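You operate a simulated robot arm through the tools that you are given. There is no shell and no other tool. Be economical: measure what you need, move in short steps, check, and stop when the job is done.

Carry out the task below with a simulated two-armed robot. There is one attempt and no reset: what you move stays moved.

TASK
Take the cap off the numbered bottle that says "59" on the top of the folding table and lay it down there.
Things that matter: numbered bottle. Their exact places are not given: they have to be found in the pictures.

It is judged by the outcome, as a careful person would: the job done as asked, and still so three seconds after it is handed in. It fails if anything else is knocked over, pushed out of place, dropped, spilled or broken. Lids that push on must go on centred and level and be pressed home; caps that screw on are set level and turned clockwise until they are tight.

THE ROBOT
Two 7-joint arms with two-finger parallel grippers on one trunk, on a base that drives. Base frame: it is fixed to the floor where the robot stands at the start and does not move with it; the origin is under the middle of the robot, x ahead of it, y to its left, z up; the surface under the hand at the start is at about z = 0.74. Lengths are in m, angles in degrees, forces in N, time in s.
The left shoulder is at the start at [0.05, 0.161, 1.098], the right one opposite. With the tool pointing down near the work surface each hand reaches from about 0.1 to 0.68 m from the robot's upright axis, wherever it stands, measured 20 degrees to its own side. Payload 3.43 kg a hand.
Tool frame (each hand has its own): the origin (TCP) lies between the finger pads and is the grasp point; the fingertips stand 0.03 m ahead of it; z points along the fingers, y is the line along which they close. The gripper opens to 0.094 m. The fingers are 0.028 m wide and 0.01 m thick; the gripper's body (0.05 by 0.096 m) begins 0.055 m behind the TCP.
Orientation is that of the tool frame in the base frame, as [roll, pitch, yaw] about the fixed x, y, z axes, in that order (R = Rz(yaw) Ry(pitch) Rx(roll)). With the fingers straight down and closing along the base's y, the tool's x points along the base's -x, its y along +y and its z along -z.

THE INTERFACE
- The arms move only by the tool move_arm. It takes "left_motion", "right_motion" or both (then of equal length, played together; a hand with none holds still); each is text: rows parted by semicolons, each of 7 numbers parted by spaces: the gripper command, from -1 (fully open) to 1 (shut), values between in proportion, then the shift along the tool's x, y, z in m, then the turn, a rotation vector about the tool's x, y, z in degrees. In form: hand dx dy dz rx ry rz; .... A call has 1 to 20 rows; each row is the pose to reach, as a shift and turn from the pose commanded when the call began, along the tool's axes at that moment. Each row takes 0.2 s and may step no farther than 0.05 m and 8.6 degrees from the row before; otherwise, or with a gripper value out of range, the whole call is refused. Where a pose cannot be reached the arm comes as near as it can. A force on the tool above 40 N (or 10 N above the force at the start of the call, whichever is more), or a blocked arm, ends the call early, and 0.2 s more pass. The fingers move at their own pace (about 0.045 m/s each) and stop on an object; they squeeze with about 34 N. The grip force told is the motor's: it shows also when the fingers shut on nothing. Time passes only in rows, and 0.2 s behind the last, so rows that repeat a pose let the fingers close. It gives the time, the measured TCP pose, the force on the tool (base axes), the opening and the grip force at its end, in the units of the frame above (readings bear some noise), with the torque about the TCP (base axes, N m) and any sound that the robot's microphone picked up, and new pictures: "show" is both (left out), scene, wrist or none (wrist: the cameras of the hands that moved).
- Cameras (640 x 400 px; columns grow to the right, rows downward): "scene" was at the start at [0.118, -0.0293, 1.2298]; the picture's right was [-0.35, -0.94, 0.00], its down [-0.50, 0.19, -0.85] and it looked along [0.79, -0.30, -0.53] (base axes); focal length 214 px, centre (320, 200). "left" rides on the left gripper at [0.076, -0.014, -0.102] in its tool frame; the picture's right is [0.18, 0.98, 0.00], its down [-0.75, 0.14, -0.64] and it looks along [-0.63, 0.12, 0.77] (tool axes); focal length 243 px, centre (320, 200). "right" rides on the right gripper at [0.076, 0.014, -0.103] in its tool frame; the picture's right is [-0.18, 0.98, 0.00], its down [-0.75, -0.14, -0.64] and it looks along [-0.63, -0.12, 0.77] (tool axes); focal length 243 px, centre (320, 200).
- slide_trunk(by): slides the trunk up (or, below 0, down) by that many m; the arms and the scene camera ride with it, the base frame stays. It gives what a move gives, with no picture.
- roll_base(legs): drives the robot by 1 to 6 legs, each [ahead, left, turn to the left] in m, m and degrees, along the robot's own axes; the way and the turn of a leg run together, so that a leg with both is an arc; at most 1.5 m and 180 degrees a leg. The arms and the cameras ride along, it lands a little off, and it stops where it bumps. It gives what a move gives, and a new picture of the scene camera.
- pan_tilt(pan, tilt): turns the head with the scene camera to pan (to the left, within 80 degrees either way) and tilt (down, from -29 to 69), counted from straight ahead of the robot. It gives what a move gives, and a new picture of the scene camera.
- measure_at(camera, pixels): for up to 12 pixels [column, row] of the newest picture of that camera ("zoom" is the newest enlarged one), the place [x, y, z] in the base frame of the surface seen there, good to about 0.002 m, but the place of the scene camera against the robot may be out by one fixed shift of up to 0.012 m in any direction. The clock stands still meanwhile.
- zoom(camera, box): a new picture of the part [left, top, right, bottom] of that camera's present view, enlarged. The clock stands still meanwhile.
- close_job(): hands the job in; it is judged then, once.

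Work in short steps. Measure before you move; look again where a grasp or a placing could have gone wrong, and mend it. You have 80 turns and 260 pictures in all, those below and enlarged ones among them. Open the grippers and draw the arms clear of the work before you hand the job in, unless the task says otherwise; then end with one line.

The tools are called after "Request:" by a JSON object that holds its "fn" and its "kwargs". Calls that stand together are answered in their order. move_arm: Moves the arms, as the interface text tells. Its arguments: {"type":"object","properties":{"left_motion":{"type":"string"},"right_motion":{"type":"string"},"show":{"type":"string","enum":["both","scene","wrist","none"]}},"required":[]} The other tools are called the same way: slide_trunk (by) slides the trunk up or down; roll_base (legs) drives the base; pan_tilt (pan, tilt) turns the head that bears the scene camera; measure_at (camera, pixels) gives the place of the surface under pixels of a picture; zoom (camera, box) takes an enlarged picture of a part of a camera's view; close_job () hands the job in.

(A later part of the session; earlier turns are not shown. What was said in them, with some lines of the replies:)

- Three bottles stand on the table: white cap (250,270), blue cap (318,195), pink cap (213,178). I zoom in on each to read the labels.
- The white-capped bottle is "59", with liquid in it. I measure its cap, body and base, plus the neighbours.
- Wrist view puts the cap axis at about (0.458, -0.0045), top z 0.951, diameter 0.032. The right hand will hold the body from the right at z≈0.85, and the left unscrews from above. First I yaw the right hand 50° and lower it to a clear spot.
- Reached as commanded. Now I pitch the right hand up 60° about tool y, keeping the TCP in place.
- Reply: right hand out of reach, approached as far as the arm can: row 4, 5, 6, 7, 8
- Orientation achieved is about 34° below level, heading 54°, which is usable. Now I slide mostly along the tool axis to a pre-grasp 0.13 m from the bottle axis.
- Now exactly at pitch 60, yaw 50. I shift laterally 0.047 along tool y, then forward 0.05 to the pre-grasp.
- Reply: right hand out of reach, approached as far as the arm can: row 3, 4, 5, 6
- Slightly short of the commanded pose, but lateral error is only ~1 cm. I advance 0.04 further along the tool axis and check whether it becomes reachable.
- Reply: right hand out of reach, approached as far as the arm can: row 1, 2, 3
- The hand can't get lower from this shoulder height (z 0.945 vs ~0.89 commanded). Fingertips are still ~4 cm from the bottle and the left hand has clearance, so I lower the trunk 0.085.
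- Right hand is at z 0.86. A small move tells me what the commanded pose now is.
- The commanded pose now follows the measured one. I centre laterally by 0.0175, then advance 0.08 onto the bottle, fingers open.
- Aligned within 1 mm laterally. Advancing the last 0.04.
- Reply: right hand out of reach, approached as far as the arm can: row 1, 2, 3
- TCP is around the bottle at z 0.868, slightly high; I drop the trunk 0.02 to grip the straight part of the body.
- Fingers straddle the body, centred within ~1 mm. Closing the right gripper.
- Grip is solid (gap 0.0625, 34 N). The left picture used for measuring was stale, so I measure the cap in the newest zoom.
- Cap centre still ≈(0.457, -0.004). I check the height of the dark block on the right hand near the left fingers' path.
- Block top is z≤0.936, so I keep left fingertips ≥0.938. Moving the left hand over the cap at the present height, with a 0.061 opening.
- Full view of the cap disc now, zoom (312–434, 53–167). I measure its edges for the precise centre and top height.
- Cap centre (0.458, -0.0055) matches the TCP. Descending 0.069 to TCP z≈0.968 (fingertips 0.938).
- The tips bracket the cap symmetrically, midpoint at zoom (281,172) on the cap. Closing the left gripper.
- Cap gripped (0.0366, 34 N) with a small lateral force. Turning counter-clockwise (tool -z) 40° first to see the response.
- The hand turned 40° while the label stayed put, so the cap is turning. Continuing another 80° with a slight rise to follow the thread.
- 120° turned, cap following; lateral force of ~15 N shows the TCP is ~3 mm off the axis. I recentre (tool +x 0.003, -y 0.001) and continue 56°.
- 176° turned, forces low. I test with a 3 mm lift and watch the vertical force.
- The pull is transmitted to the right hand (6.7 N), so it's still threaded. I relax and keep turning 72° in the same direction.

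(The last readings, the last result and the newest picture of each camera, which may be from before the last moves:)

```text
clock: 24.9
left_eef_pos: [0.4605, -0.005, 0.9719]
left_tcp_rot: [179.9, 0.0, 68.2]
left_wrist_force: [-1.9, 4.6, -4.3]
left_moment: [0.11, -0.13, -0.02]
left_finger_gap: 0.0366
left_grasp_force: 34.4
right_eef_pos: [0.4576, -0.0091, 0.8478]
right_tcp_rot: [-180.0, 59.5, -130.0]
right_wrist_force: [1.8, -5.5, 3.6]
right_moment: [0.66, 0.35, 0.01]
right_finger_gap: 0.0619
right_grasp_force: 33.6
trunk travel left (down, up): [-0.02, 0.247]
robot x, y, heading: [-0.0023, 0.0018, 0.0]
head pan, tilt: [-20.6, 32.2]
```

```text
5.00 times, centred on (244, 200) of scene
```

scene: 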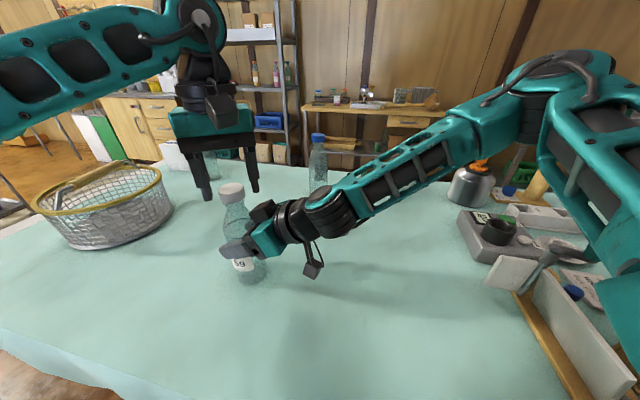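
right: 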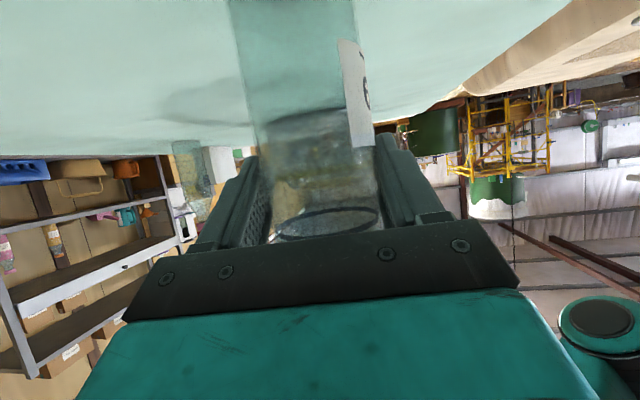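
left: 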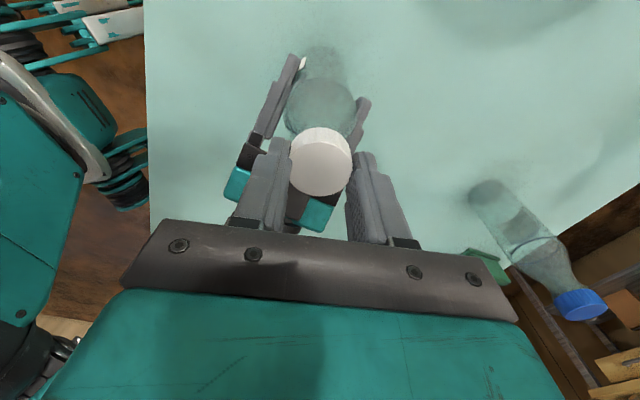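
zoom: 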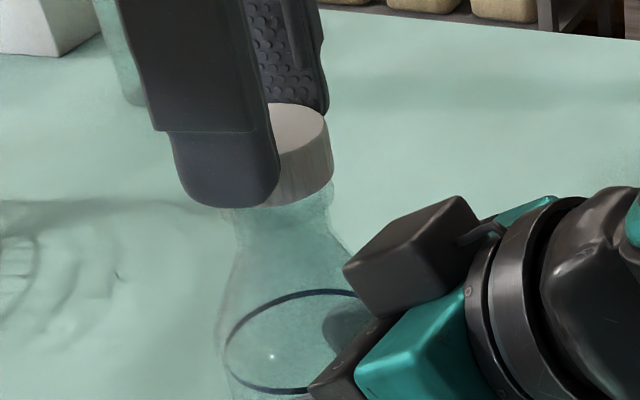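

248° turned with no reach trouble. Continuing 80° more.

Request:
{"fn": "move_arm", "kwargs": {"left_motion": "1 0 0 0 0 0 -8; 1 0 0 0 0 0 -16; 1 0 0 0 0 0 -24; 1 0 0 -0.0005 0 0 -32; 1 0 0 -0.0005 0 0 -40; 1 0 0 -0.0005 0 0 -48; 1 0 0 -0.001 0 0 -56; 1 0 0 -0.001 0 0 -64; 1 0 0 -0.001 0 0 -72; 1 0 0 -0.001 0 0 -80; 1 0 0 -0.001 0 0 -80", "show": "wrist"}}

Request:
{"fn": "zoom", "kwargs": {"camera": "scene", "box": [200, 160, 288, 240]}}

```text
clock: 27.3
left_eef_pos: [0.4602, -0.007, 0.9729]
left_tcp_rot: [-179.9, 0.0, 136.0]
left_wrist_force: [-4.4, 0.5, 0.5]
left_moment: [0.04, 0.1, 0.0]
left_finger_gap: 0.0366
left_grasp_force: 34.0
left hand out of reach, approached as far as the arm can: row 9, 10, 11
right_eef_pos: [0.4567, -0.0092, 0.8489]
right_tcp_rot: [179.9, 59.5, -129.9]
right_wrist_force: [5.1, 0.6, -0.3]
right_moment: [0.01, 0.42, 0.01]
right_finger_gap: 0.0621
right_grasp_force: 33.8
trunk travel left (down, up): [-0.02, 0.247]
robot x, y, heading: [0.0003, -0.0041, 0.1]
head pan, tilt: [-20.6, 32.2]
```

left: 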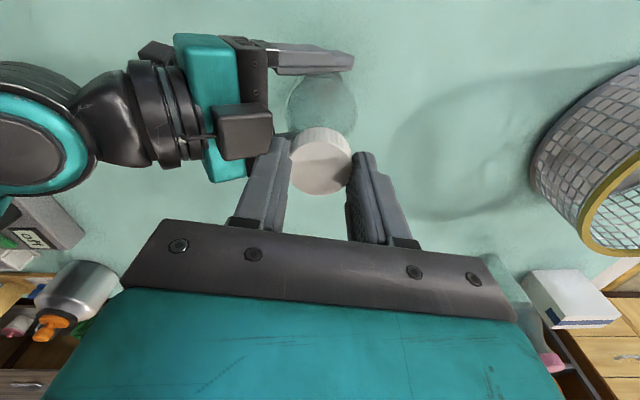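

```text
5.00 times, centred on (244, 200) of scene
```

zoom: 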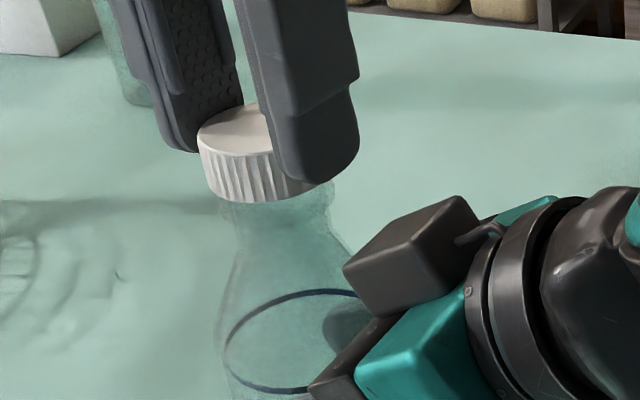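

316° turned; the wrist is at its limit. I test-lift 5 mm and watch the force.

Request:
{"fn": "move_arm", "kwargs": {"left_motion": "1 0 0 -0.0015 0 0 0; 1 0 0 -0.003 0 0 0; 1 0 0 -0.005 0 0 0; 1 0 0 -0.005 0 0 0", "show": "none"}}

Request:
{"fn": "zoom", "kwargs": {"camera": "scene", "box": [200, 160, 288, 240]}}

```text
clock: 28.3
left_eef_pos: [0.4583, -0.0061, 0.9802]
left_tcp_rot: [180.0, -0.1, 135.9]
left_wrist_force: [-1.4, 0.8, -1.0]
left_moment: [0.02, 0.04, 0.02]
left_finger_gap: 0.0366
left_grasp_force: 34.3
right_eef_pos: [0.4574, -0.0071, 0.8477]
right_tcp_rot: [-179.9, 59.4, -130.0]
right_wrist_force: [2.5, -0.3, 0.9]
right_moment: [0.03, 0.28, -0.01]
right_finger_gap: 0.0619
right_grasp_force: 33.6
trunk travel left (down, up): [-0.02, 0.247]
robot x, y, heading: [0.0012, -0.004, -0.2]
head pan, tilt: [-20.6, 32.2]
```

```text
5.00 times, centred on (244, 200) of scene
```

zoom: 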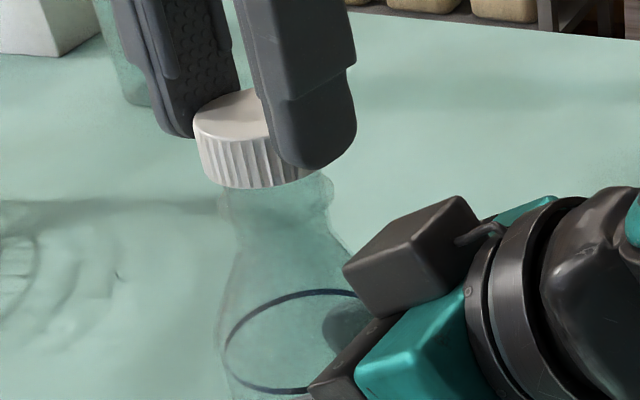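

The cap rose 7 mm with nearly no force: it is free. Lifting straight up another 5 cm.

Request:
{"fn": "move_arm", "kwargs": {"left_motion": "1 0 0 -0.01 0 0 0; 1 0 0 -0.025 0 0 0; 1 0 0 -0.05 0 0 0; 1 0 0 -0.05 0 0 0"}}

Request:
{"fn": "zoom", "kwargs": {"camera": "scene", "box": [190, 140, 318, 270]}}

```text
clock: 29.3
left_eef_pos: [0.4591, -0.005, 1.031]
left_tcp_rot: [-179.9, 0.0, 136.0]
left_wrist_force: [-0.3, -1.2, 0.2]
left_moment: [0.0, 0.0, 0.02]
left_finger_gap: 0.0365
left_grasp_force: 34.2
right_eef_pos: [0.4569, -0.0076, 0.8485]
right_tcp_rot: [-179.9, 59.4, -130.0]
right_wrist_force: [0.1, 1.0, -0.2]
right_moment: [-0.02, 0.02, 0.0]
right_finger_gap: 0.0618
right_grasp_force: 33.8
trunk travel left (down, up): [-0.02, 0.247]
robot x, y, heading: [-0.0025, 0.0024, -0.0]
head pan, tilt: [-20.6, 32.2]
```

scene: 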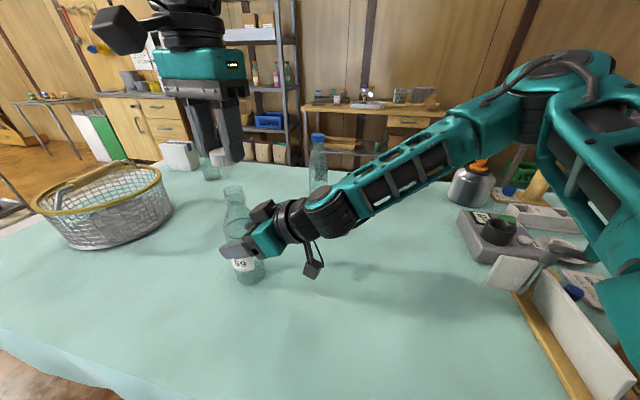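
left: 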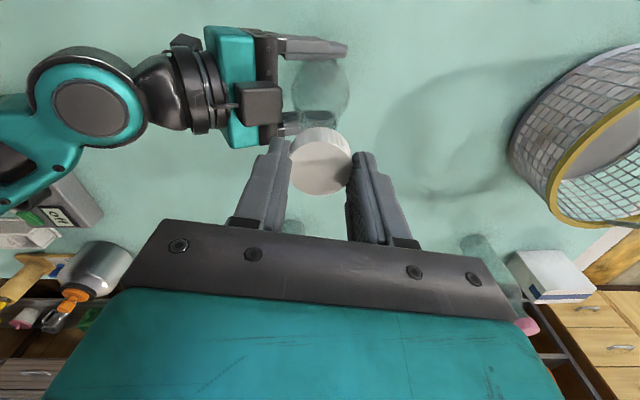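

```text
3.08 times, centred on (254, 205) of scene
```

zoom: 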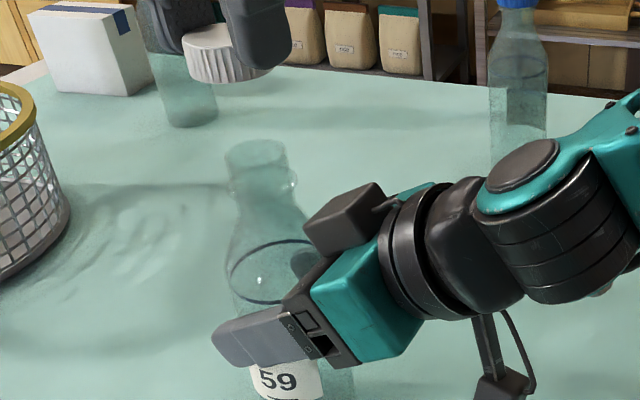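

Cap is off, held level in the left hand. I check the free table spot around (0.40, 0.18) before carrying it there.

Request:
{"fn": "measure_at", "kwargs": {"camera": "scene", "pixels": [[150, 280], [130, 300], [180, 300], [150, 250], [100, 250], [70, 330], [170, 320]]}}

```text
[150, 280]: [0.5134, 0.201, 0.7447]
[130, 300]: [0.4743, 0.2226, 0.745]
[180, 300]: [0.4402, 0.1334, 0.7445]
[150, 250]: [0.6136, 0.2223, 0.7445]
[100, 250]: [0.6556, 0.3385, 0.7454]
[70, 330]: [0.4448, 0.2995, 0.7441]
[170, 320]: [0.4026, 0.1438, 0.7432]
```

The area near (0.42, 0.17) is bare table, z≈0.740. Carrying the cap sideways, unwinding the wrist, and then lowering to z≈0.85.

Request:
{"fn": "move_arm", "kwargs": {"left_motion": "1 0.017 0.0113 0 0 0 8.3; 1 0.034 0.0227 0 0 0 16.6; 1 0.051 0.034 0 0 0 24.9; 1 0.068 0.0453 0 0 0 33.2; 1 0.085 0.0567 0 0 0 41.5; 1 0.102 0.068 0 0 0 49.8; 1 0.119 0.0793 0.015 0 0 58.1; 1 0.136 0.0907 0.03 0 0 66.4; 1 0.153 0.102 0.045 0 0 74.7; 1 0.153 0.102 0.06 0 0 83; 1 0.153 0.102 0.075 0 0 91.3; 1 0.153 0.102 0.09 0 0 99.6; 1 0.153 0.102 0.105 0 0 107.9; 1 0.153 0.102 0.12 0 0 116.2; 1 0.153 0.102 0.135 0 0 124.5; 1 0.153 0.102 0.15 0 0 132.8; 1 0.153 0.102 0.165 0 0 141.1; 1 0.153 0.102 0.18 0 0 149.4; 1 0.153 0.102 0.18 0 0 149.4"}}

```text
clock: 33.3
left_eef_pos: [0.4195, 0.1733, 0.8472]
left_tcp_rot: [180.0, 0.0, -13.5]
left_wrist_force: [-0.2, 0.1, -0.3]
left_moment: [0.0, 0.0, 0.0]
left_finger_gap: 0.0367
left_grasp_force: 34.1
right_eef_pos: [0.4569, -0.0088, 0.8483]
right_tcp_rot: [180.0, 59.5, -130.0]
right_wrist_force: [-0.5, -0.4, 0.4]
right_moment: [-0.02, 0.0, -0.04]
right_finger_gap: 0.0616
right_grasp_force: 34.3
trunk travel left (down, up): [-0.02, 0.247]
robot x, y, heading: [0.0009, 0.0022, -0.3]
head pan, tilt: [-20.6, 32.2]
```

scene: 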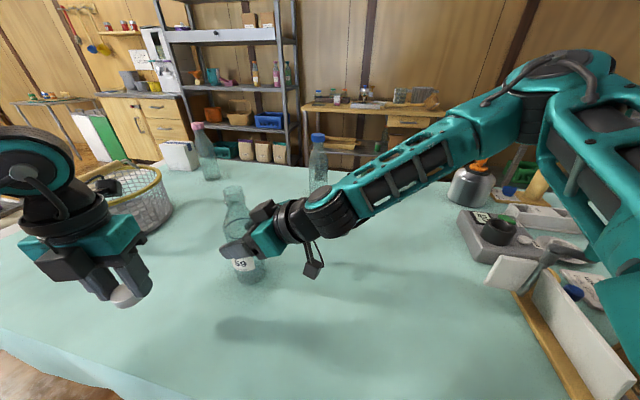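
left: 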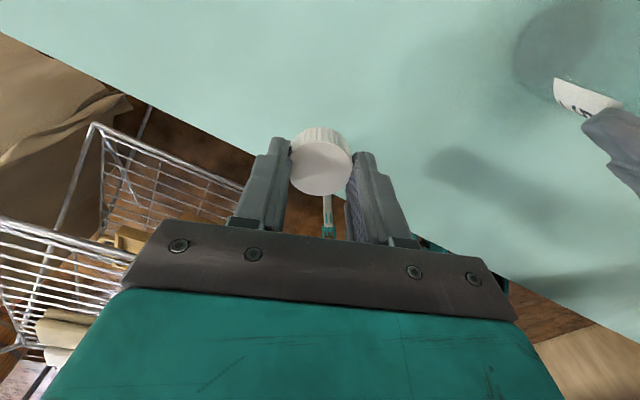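

Arrived over bare table, cap level. Lowering 0.063 to just above the table, then small steps to contact.

Request:
{"fn": "move_arm", "kwargs": {"left_motion": "1 0 0 0.02 0 0 0; 1 0 0 0.04 0 0 0; 1 0 0 0.055 0 0 0; 1 0 0 0.063 0 0 0; 1 0 0 0.063 0 0 0", "show": "wrist"}}

Request:
{"fn": "zoom", "kwargs": {"camera": "scene", "box": [60, 240, 220, 360]}}

```text
clock: 34.5
left_eef_pos: [0.4212, 0.1732, 0.7865]
left_tcp_rot: [-180.0, 0.0, -13.4]
left_wrist_force: [0.1, 0.4, -0.5]
left_moment: [-0.01, -0.02, -0.04]
left_finger_gap: 0.0366
left_grasp_force: 34.0
right_eef_pos: [0.4568, -0.0088, 0.8495]
right_tcp_rot: [-180.0, 59.5, -130.0]
right_wrist_force: [-0.3, 0.8, 0.3]
right_moment: [0.03, 0.02, 0.0]
right_finger_gap: 0.0614
right_grasp_force: 34.1
trunk travel left (down, up): [-0.02, 0.247]
robot x, y, heading: [0.0003, 0.0023, -0.0]
head pan, tilt: [-20.6, 32.2]
```

left: 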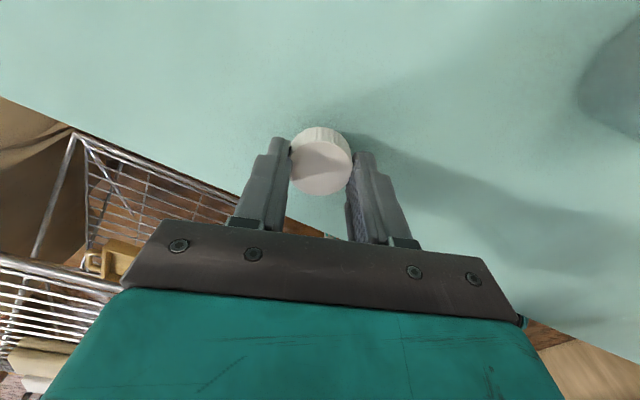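

```text
3.33 times, centred on (140, 300) of scene
```

zoom: 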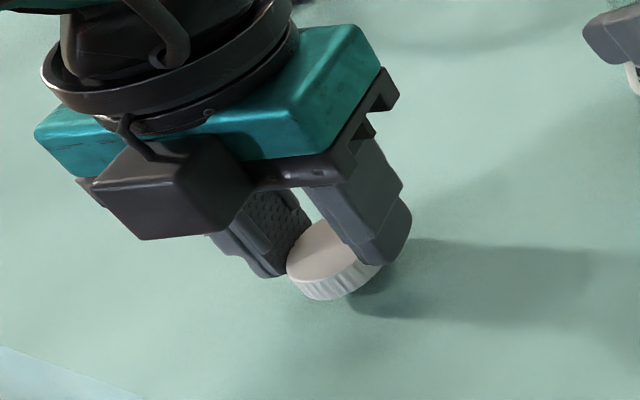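

Almost down (TCP z 0.7865). Lowering in 2 mm steps, watching for contact.

Request:
{"fn": "move_arm", "kwargs": {"left_motion": "1 0 0 0.002 0 0 0; 1 0 0 0.004 0 0 0; 1 0 0 0.006 0 0 0; 1 0 0 0.008 0 0 0; 1 0 0 0.008 0 0 0", "show": "none"}}

```text
clock: 35.7
left_eef_pos: [0.4198, 0.1734, 0.7781]
left_tcp_rot: [180.0, 0.1, -13.6]
left_wrist_force: [0.3, 0.1, 0.1]
left_moment: [0.01, 0.01, 0.02]
left_finger_gap: 0.0365
left_grasp_force: 34.3
right_eef_pos: [0.4566, -0.008, 0.8476]
right_tcp_rot: [-179.9, 59.5, -130.0]
right_wrist_force: [0.7, 0.0, -0.1]
right_moment: [-0.03, -0.04, 0.0]
right_finger_gap: 0.0615
right_grasp_force: 33.7
trunk travel left (down, up): [-0.02, 0.247]
robot x, y, heading: [0.0036, 0.0022, 0.0]
head pan, tilt: [-20.6, 32.2]
```

No contact yet; continuing in 1.5 mm steps.

Request:
{"fn": "move_arm", "kwargs": {"left_motion": "1 0 0 0.0015 0 0 0; 1 0 0 0.003 0 0 0; 1 0 0 0.004 0 0 0; 1 0 0 0.004 0 0 0", "show": "none"}}

Request:
{"fn": "zoom", "kwargs": {"camera": "scene", "box": [100, 270, 180, 330]}}

```text
clock: 36.7
left_eef_pos: [0.4207, 0.1745, 0.7754]
left_tcp_rot: [-180.0, -0.3, -13.4]
left_wrist_force: [-0.1, 2.9, 21.8]
left_moment: [0.17, 0.41, -0.07]
left_finger_gap: 0.0366
left_grasp_force: 34.4
right_eef_pos: [0.4561, -0.0091, 0.8486]
right_tcp_rot: [-179.9, 59.7, -129.8]
right_wrist_force: [0.0, 0.4, -0.8]
right_moment: [0.0, -0.02, 0.01]
right_finger_gap: 0.0617
right_grasp_force: 34.1
trunk travel left (down, up): [-0.02, 0.247]
robot x, y, heading: [0.0028, -0.0009, -0.1]
head pan, tilt: [-20.6, 32.2]
```

```text
6.67 times, centred on (140, 300) of scene
```

zoom: 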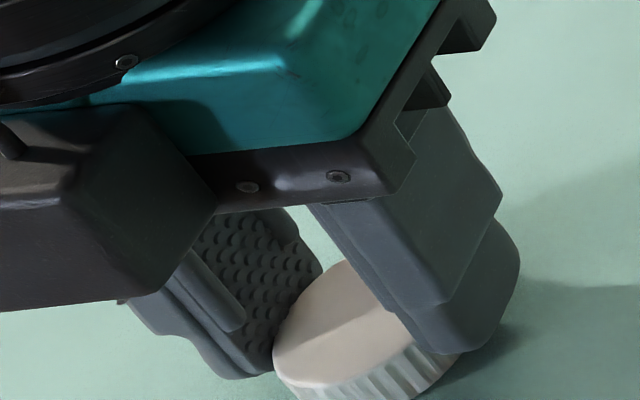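

Contact: 22 N upward at TCP z 0.775. I back off 1 mm, then open the fingers.

Request:
{"fn": "move_arm", "kwargs": {"left_motion": "1 0 0 -0.0015 0 0 0; 1 0 0 -0.0015 0 0 0; 0 0 0 -0.0015 0 0 0; -0.4 0 0 -0.0015 0 0 0; -0.4 0 0 -0.0015 0 0 0; -0.4 0 0 -0.0015 0 0 0", "show": "wrist"}}

```text
clock: 38.1
left_eef_pos: [0.4194, 0.1733, 0.775]
left_tcp_rot: [180.0, 0.1, -13.3]
left_wrist_force: [0.7, 0.5, 0.5]
left_moment: [-0.01, -0.01, 0.0]
left_finger_gap: 0.0657
left_grasp_force: 0.1
right_eef_pos: [0.4567, -0.0082, 0.8483]
right_tcp_rot: [-180.0, 59.4, -130.0]
right_wrist_force: [0.8, 0.8, 0.2]
right_moment: [-0.03, 0.0, 0.04]
right_finger_gap: 0.0618
right_grasp_force: 34.0
trunk travel left (down, up): [-0.02, 0.247]
robot x, y, heading: [-0.0026, -0.0014, -0.2]
head pan, tilt: [-20.6, 32.2]
```

left: 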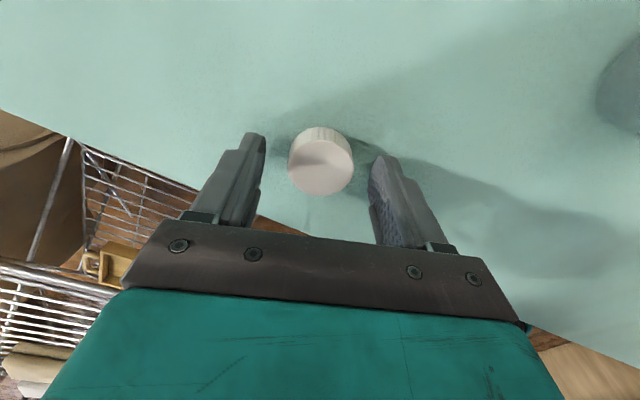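

Cap lies flat, released. Raising the left hand straight up.

Request:
{"fn": "move_arm", "kwargs": {"left_motion": "-0.4 0 0 -0.02 0 0 0; -0.4 0 0 -0.06 0 0 0; -0.4 0 0 -0.1 0 0 0; -0.4 0 0 -0.14 0 0 0; -0.4 0 0 -0.18 0 0 0; -0.4 0 0 -0.18 0 0 0", "show": "both"}}

Request:
{"fn": "zoom", "kwargs": {"camera": "scene", "box": [190, 170, 318, 300]}}

```text
clock: 39.5
left_eef_pos: [0.421, 0.1731, 0.9568]
left_tcp_rot: [180.0, 0.1, -13.4]
left_wrist_force: [0.0, 0.2, 0.4]
left_moment: [0.01, -0.04, 0.02]
left_finger_gap: 0.0655
left_grasp_force: 0.1
right_eef_pos: [0.4559, -0.0087, 0.8472]
right_tcp_rot: [180.0, 59.4, -130.0]
right_wrist_force: [-0.1, 0.6, 0.9]
right_moment: [0.01, 0.02, 0.02]
right_finger_gap: 0.0615
right_grasp_force: 34.0
trunk travel left (down, up): [-0.02, 0.247]
robot x, y, heading: [-0.0016, 0.0002, -0.1]
head pan, tilt: [-20.6, 32.2]
```

scene: 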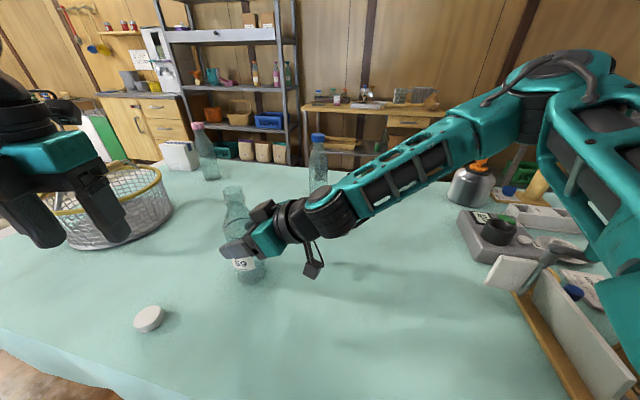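
left: 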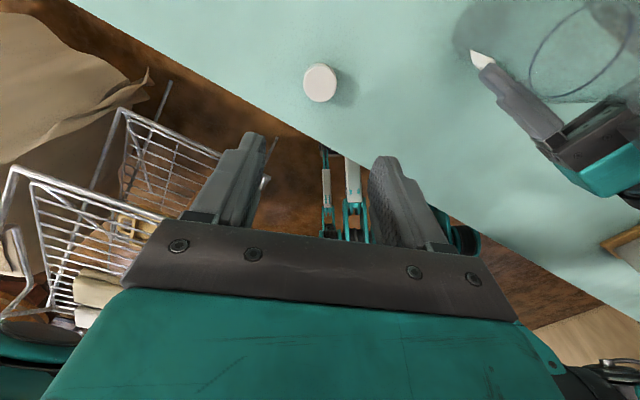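

```text
3.08 times, centred on (254, 235) of scene
```

zoom: 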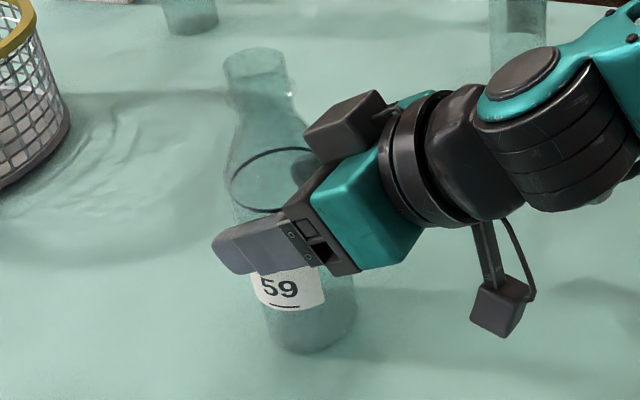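

Cap rests on the table at (148,318); bottle upright in the right hand. Opening the right gripper gently in place.

Request:
{"fn": "move_arm", "kwargs": {"right_motion": "-0.4 0 0 0 0 0 0; -0.6 0 0 0 0 0 0; -0.8 0 0 0 0 0 0; -1 0 0 0 0 0 0; -1 0 0 0 0 0 0; -1 0 0 0 0 0 0"}}

Request:
{"fn": "zoom", "kwargs": {"camera": "scene", "box": [190, 170, 318, 300]}}

```text
clock: 40.9
left_eef_pos: [0.4203, 0.1736, 0.9562]
left_tcp_rot: [-179.9, -0.1, -13.4]
left_wrist_force: [-0.1, 0.3, 0.3]
left_moment: [0.01, -0.01, -0.01]
left_finger_gap: 0.0657
left_grasp_force: 0.1
right_eef_pos: [0.4565, -0.0091, 0.8475]
right_tcp_rot: [-179.9, 59.6, -130.0]
right_wrist_force: [1.0, 0.5, 0.3]
right_moment: [0.01, 0.04, -0.02]
right_finger_gap: 0.0941
right_grasp_force: 0.1
trunk travel left (down, up): [-0.02, 0.247]
robot x, y, heading: [0.0022, -0.001, -0.1]
head pan, tilt: [-20.6, 32.2]
```

scene: 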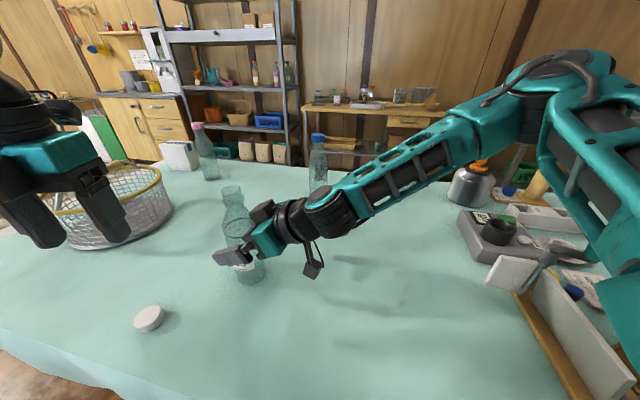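
right: 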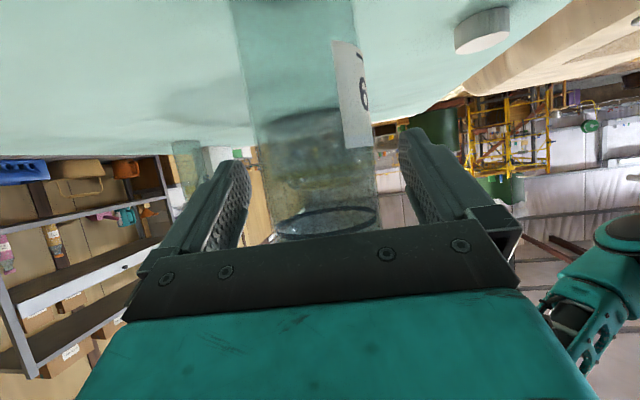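

```text
3.08 times, centred on (254, 235) of scene
```

zoom: 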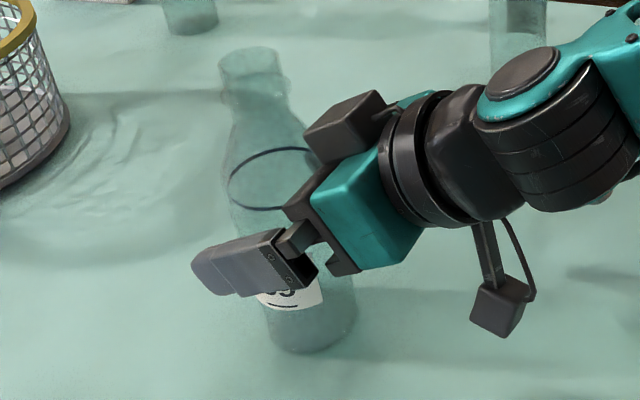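

Bottle stands free and upright. Backing the right hand out along its axis.

Request:
{"fn": "move_arm", "kwargs": {"right_motion": "-1 0 0 -0.015 0 0 0; -1 0 0 -0.03 0 0 0; -1 0 0 -0.04 0 0 0; -1 0 0 -0.04 0 0 0"}}

```text
clock: 41.9
left_eef_pos: [0.4202, 0.1726, 0.9574]
left_tcp_rot: [180.0, -0.1, -13.4]
left_wrist_force: [0.2, 0.0, 0.1]
left_moment: [-0.01, -0.03, 0.01]
left_finger_gap: 0.0657
left_grasp_force: 0.0
right_eef_pos: [0.4347, -0.0351, 0.8685]
right_tcp_rot: [179.9, 59.5, -130.0]
right_wrist_force: [-0.8, 0.6, 0.3]
right_moment: [0.02, -0.03, 0.01]
right_finger_gap: 0.094
right_grasp_force: 0.0
trunk travel left (down, up): [-0.02, 0.247]
robot x, y, heading: [-0.0018, -0.0027, 0.2]
head pan, tilt: [-20.6, 32.2]
```

scene: 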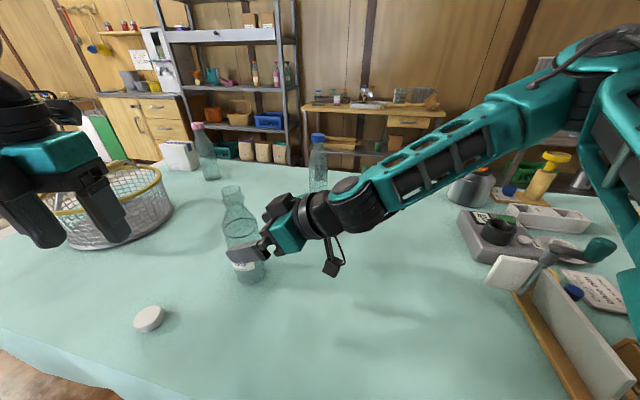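
right: 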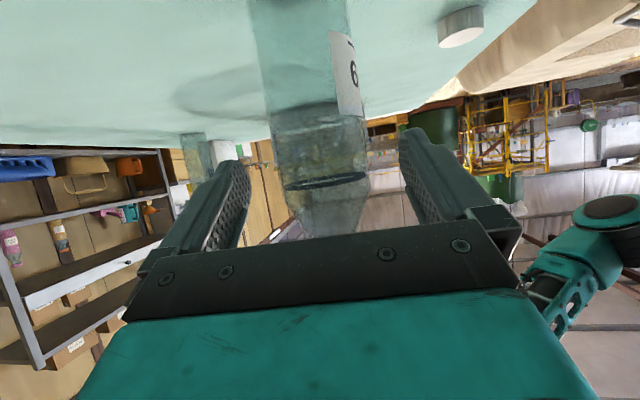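

Clean so far; continuing backward another 0.09.

Request:
{"fn": "move_arm", "kwargs": {"right_motion": "-1 0 0 -0.02 0 0 0; -1 0 0 -0.04 0 0 0; -1 0 0 -0.06 0 0 0; -1 0 0 -0.08 0 0 0; -1 0 -0.01 -0.09 0 0 0; -1 0 -0.01 -0.09 0 0 0"}}

```text
clock: 43.3
left_eef_pos: [0.421, 0.1729, 0.9561]
left_tcp_rot: [180.0, 0.0, -13.4]
left_wrist_force: [0.8, 0.5, -0.3]
left_moment: [-0.01, -0.01, 0.01]
left_finger_gap: 0.0656
left_grasp_force: 0.2
right_eef_pos: [0.3931, -0.1028, 0.9142]
right_tcp_rot: [180.0, 59.4, -129.9]
right_wrist_force: [-0.7, 0.0, 0.6]
right_moment: [0.01, 0.01, 0.0]
right_finger_gap: 0.0941
right_grasp_force: 0.0
trunk travel left (down, up): [-0.02, 0.247]
robot x, y, heading: [-0.0002, 0.0007, -0.1]
head pan, tilt: [-20.6, 32.2]
```

scene: 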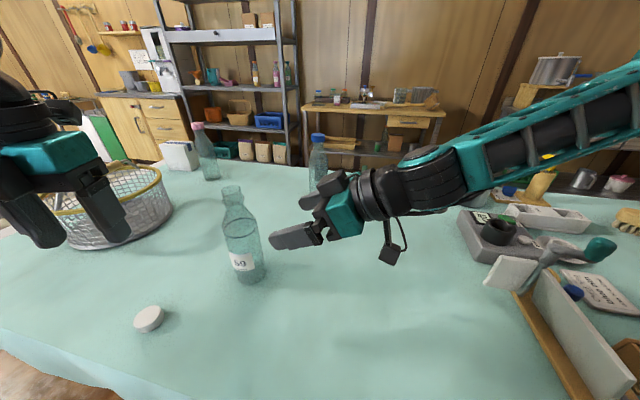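
right: 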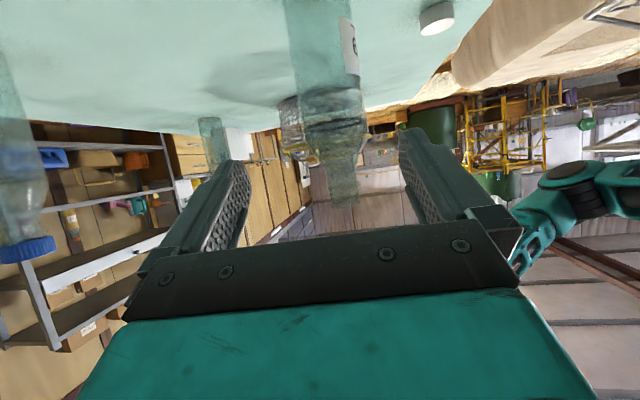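

Right hand is clear of the upright bottle. I raise the trunk 0.12 for clearance and open the left gripper fully.

Request:
{"fn": "slide_trunk", "kwargs": {"by": 0.12}}

Request:
{"fn": "move_arm", "kwargs": {"left_motion": "-1 0 0 0 0 0 0; -1 0 0 0 0 0 0; -1 0 0 0 0 0 0", "right_motion": "-1 0 -0.02 0 0 0 0; -1 0 -0.04 0 0 0 0; -1 0 -0.04 0 0 0 0", "show": "scene"}}

```text
clock: 44.8
left_eef_pos: [0.4206, 0.173, 1.0763]
left_tcp_rot: [-180.0, 0.0, -13.4]
left_wrist_force: [0.7, -0.2, 0.0]
left_moment: [0.01, -0.01, 0.0]
left_finger_gap: 0.0657
left_grasp_force: 0.1
right_eef_pos: [0.3923, -0.1016, 1.0341]
right_tcp_rot: [179.9, 59.6, -130.0]
right_wrist_force: [-0.3, -0.3, 0.2]
right_moment: [0.0, -0.02, 0.03]
right_finger_gap: 0.094
right_grasp_force: 0.0
trunk travel left (down, up): [-0.14, 0.127]
robot x, y, heading: [-0.0009, -0.001, 0.3]
head pan, tilt: [-20.6, 32.2]
```

```text
clock: 45.6
left_eef_pos: [0.4212, 0.1731, 1.0768]
left_tcp_rot: [-180.0, 0.0, -13.4]
left_wrist_force: [0.7, 0.8, -0.1]
left_moment: [-0.01, -0.04, 0.02]
left_finger_gap: 0.0941
left_grasp_force: 0.1
right_eef_pos: [0.4226, -0.1266, 1.0342]
right_tcp_rot: [179.9, 59.5, -130.0]
right_wrist_force: [-0.3, 0.3, -0.2]
right_moment: [-0.01, 0.01, -0.02]
right_finger_gap: 0.094
right_grasp_force: 0.1
trunk travel left (down, up): [-0.14, 0.127]
robot x, y, heading: [0.0045, 0.001, -0.2]
head pan, tilt: [-20.6, 32.2]
```

scene: 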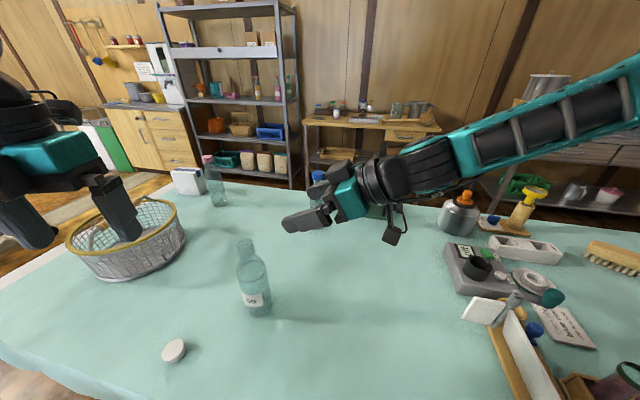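

The uncapped bottle stands upright at (255,280), the cap lies flat at (173,351), and everything else is where it was. Both hands are open and clear, so I hand in.

Request:
{"fn": "close_job", "kwargs": {}}

```text
The job is handed in.
```

I unscrewed the cap from bottle "59" and laid it flat on the folding table; the bottle stands upright in place and nothing else was moved.
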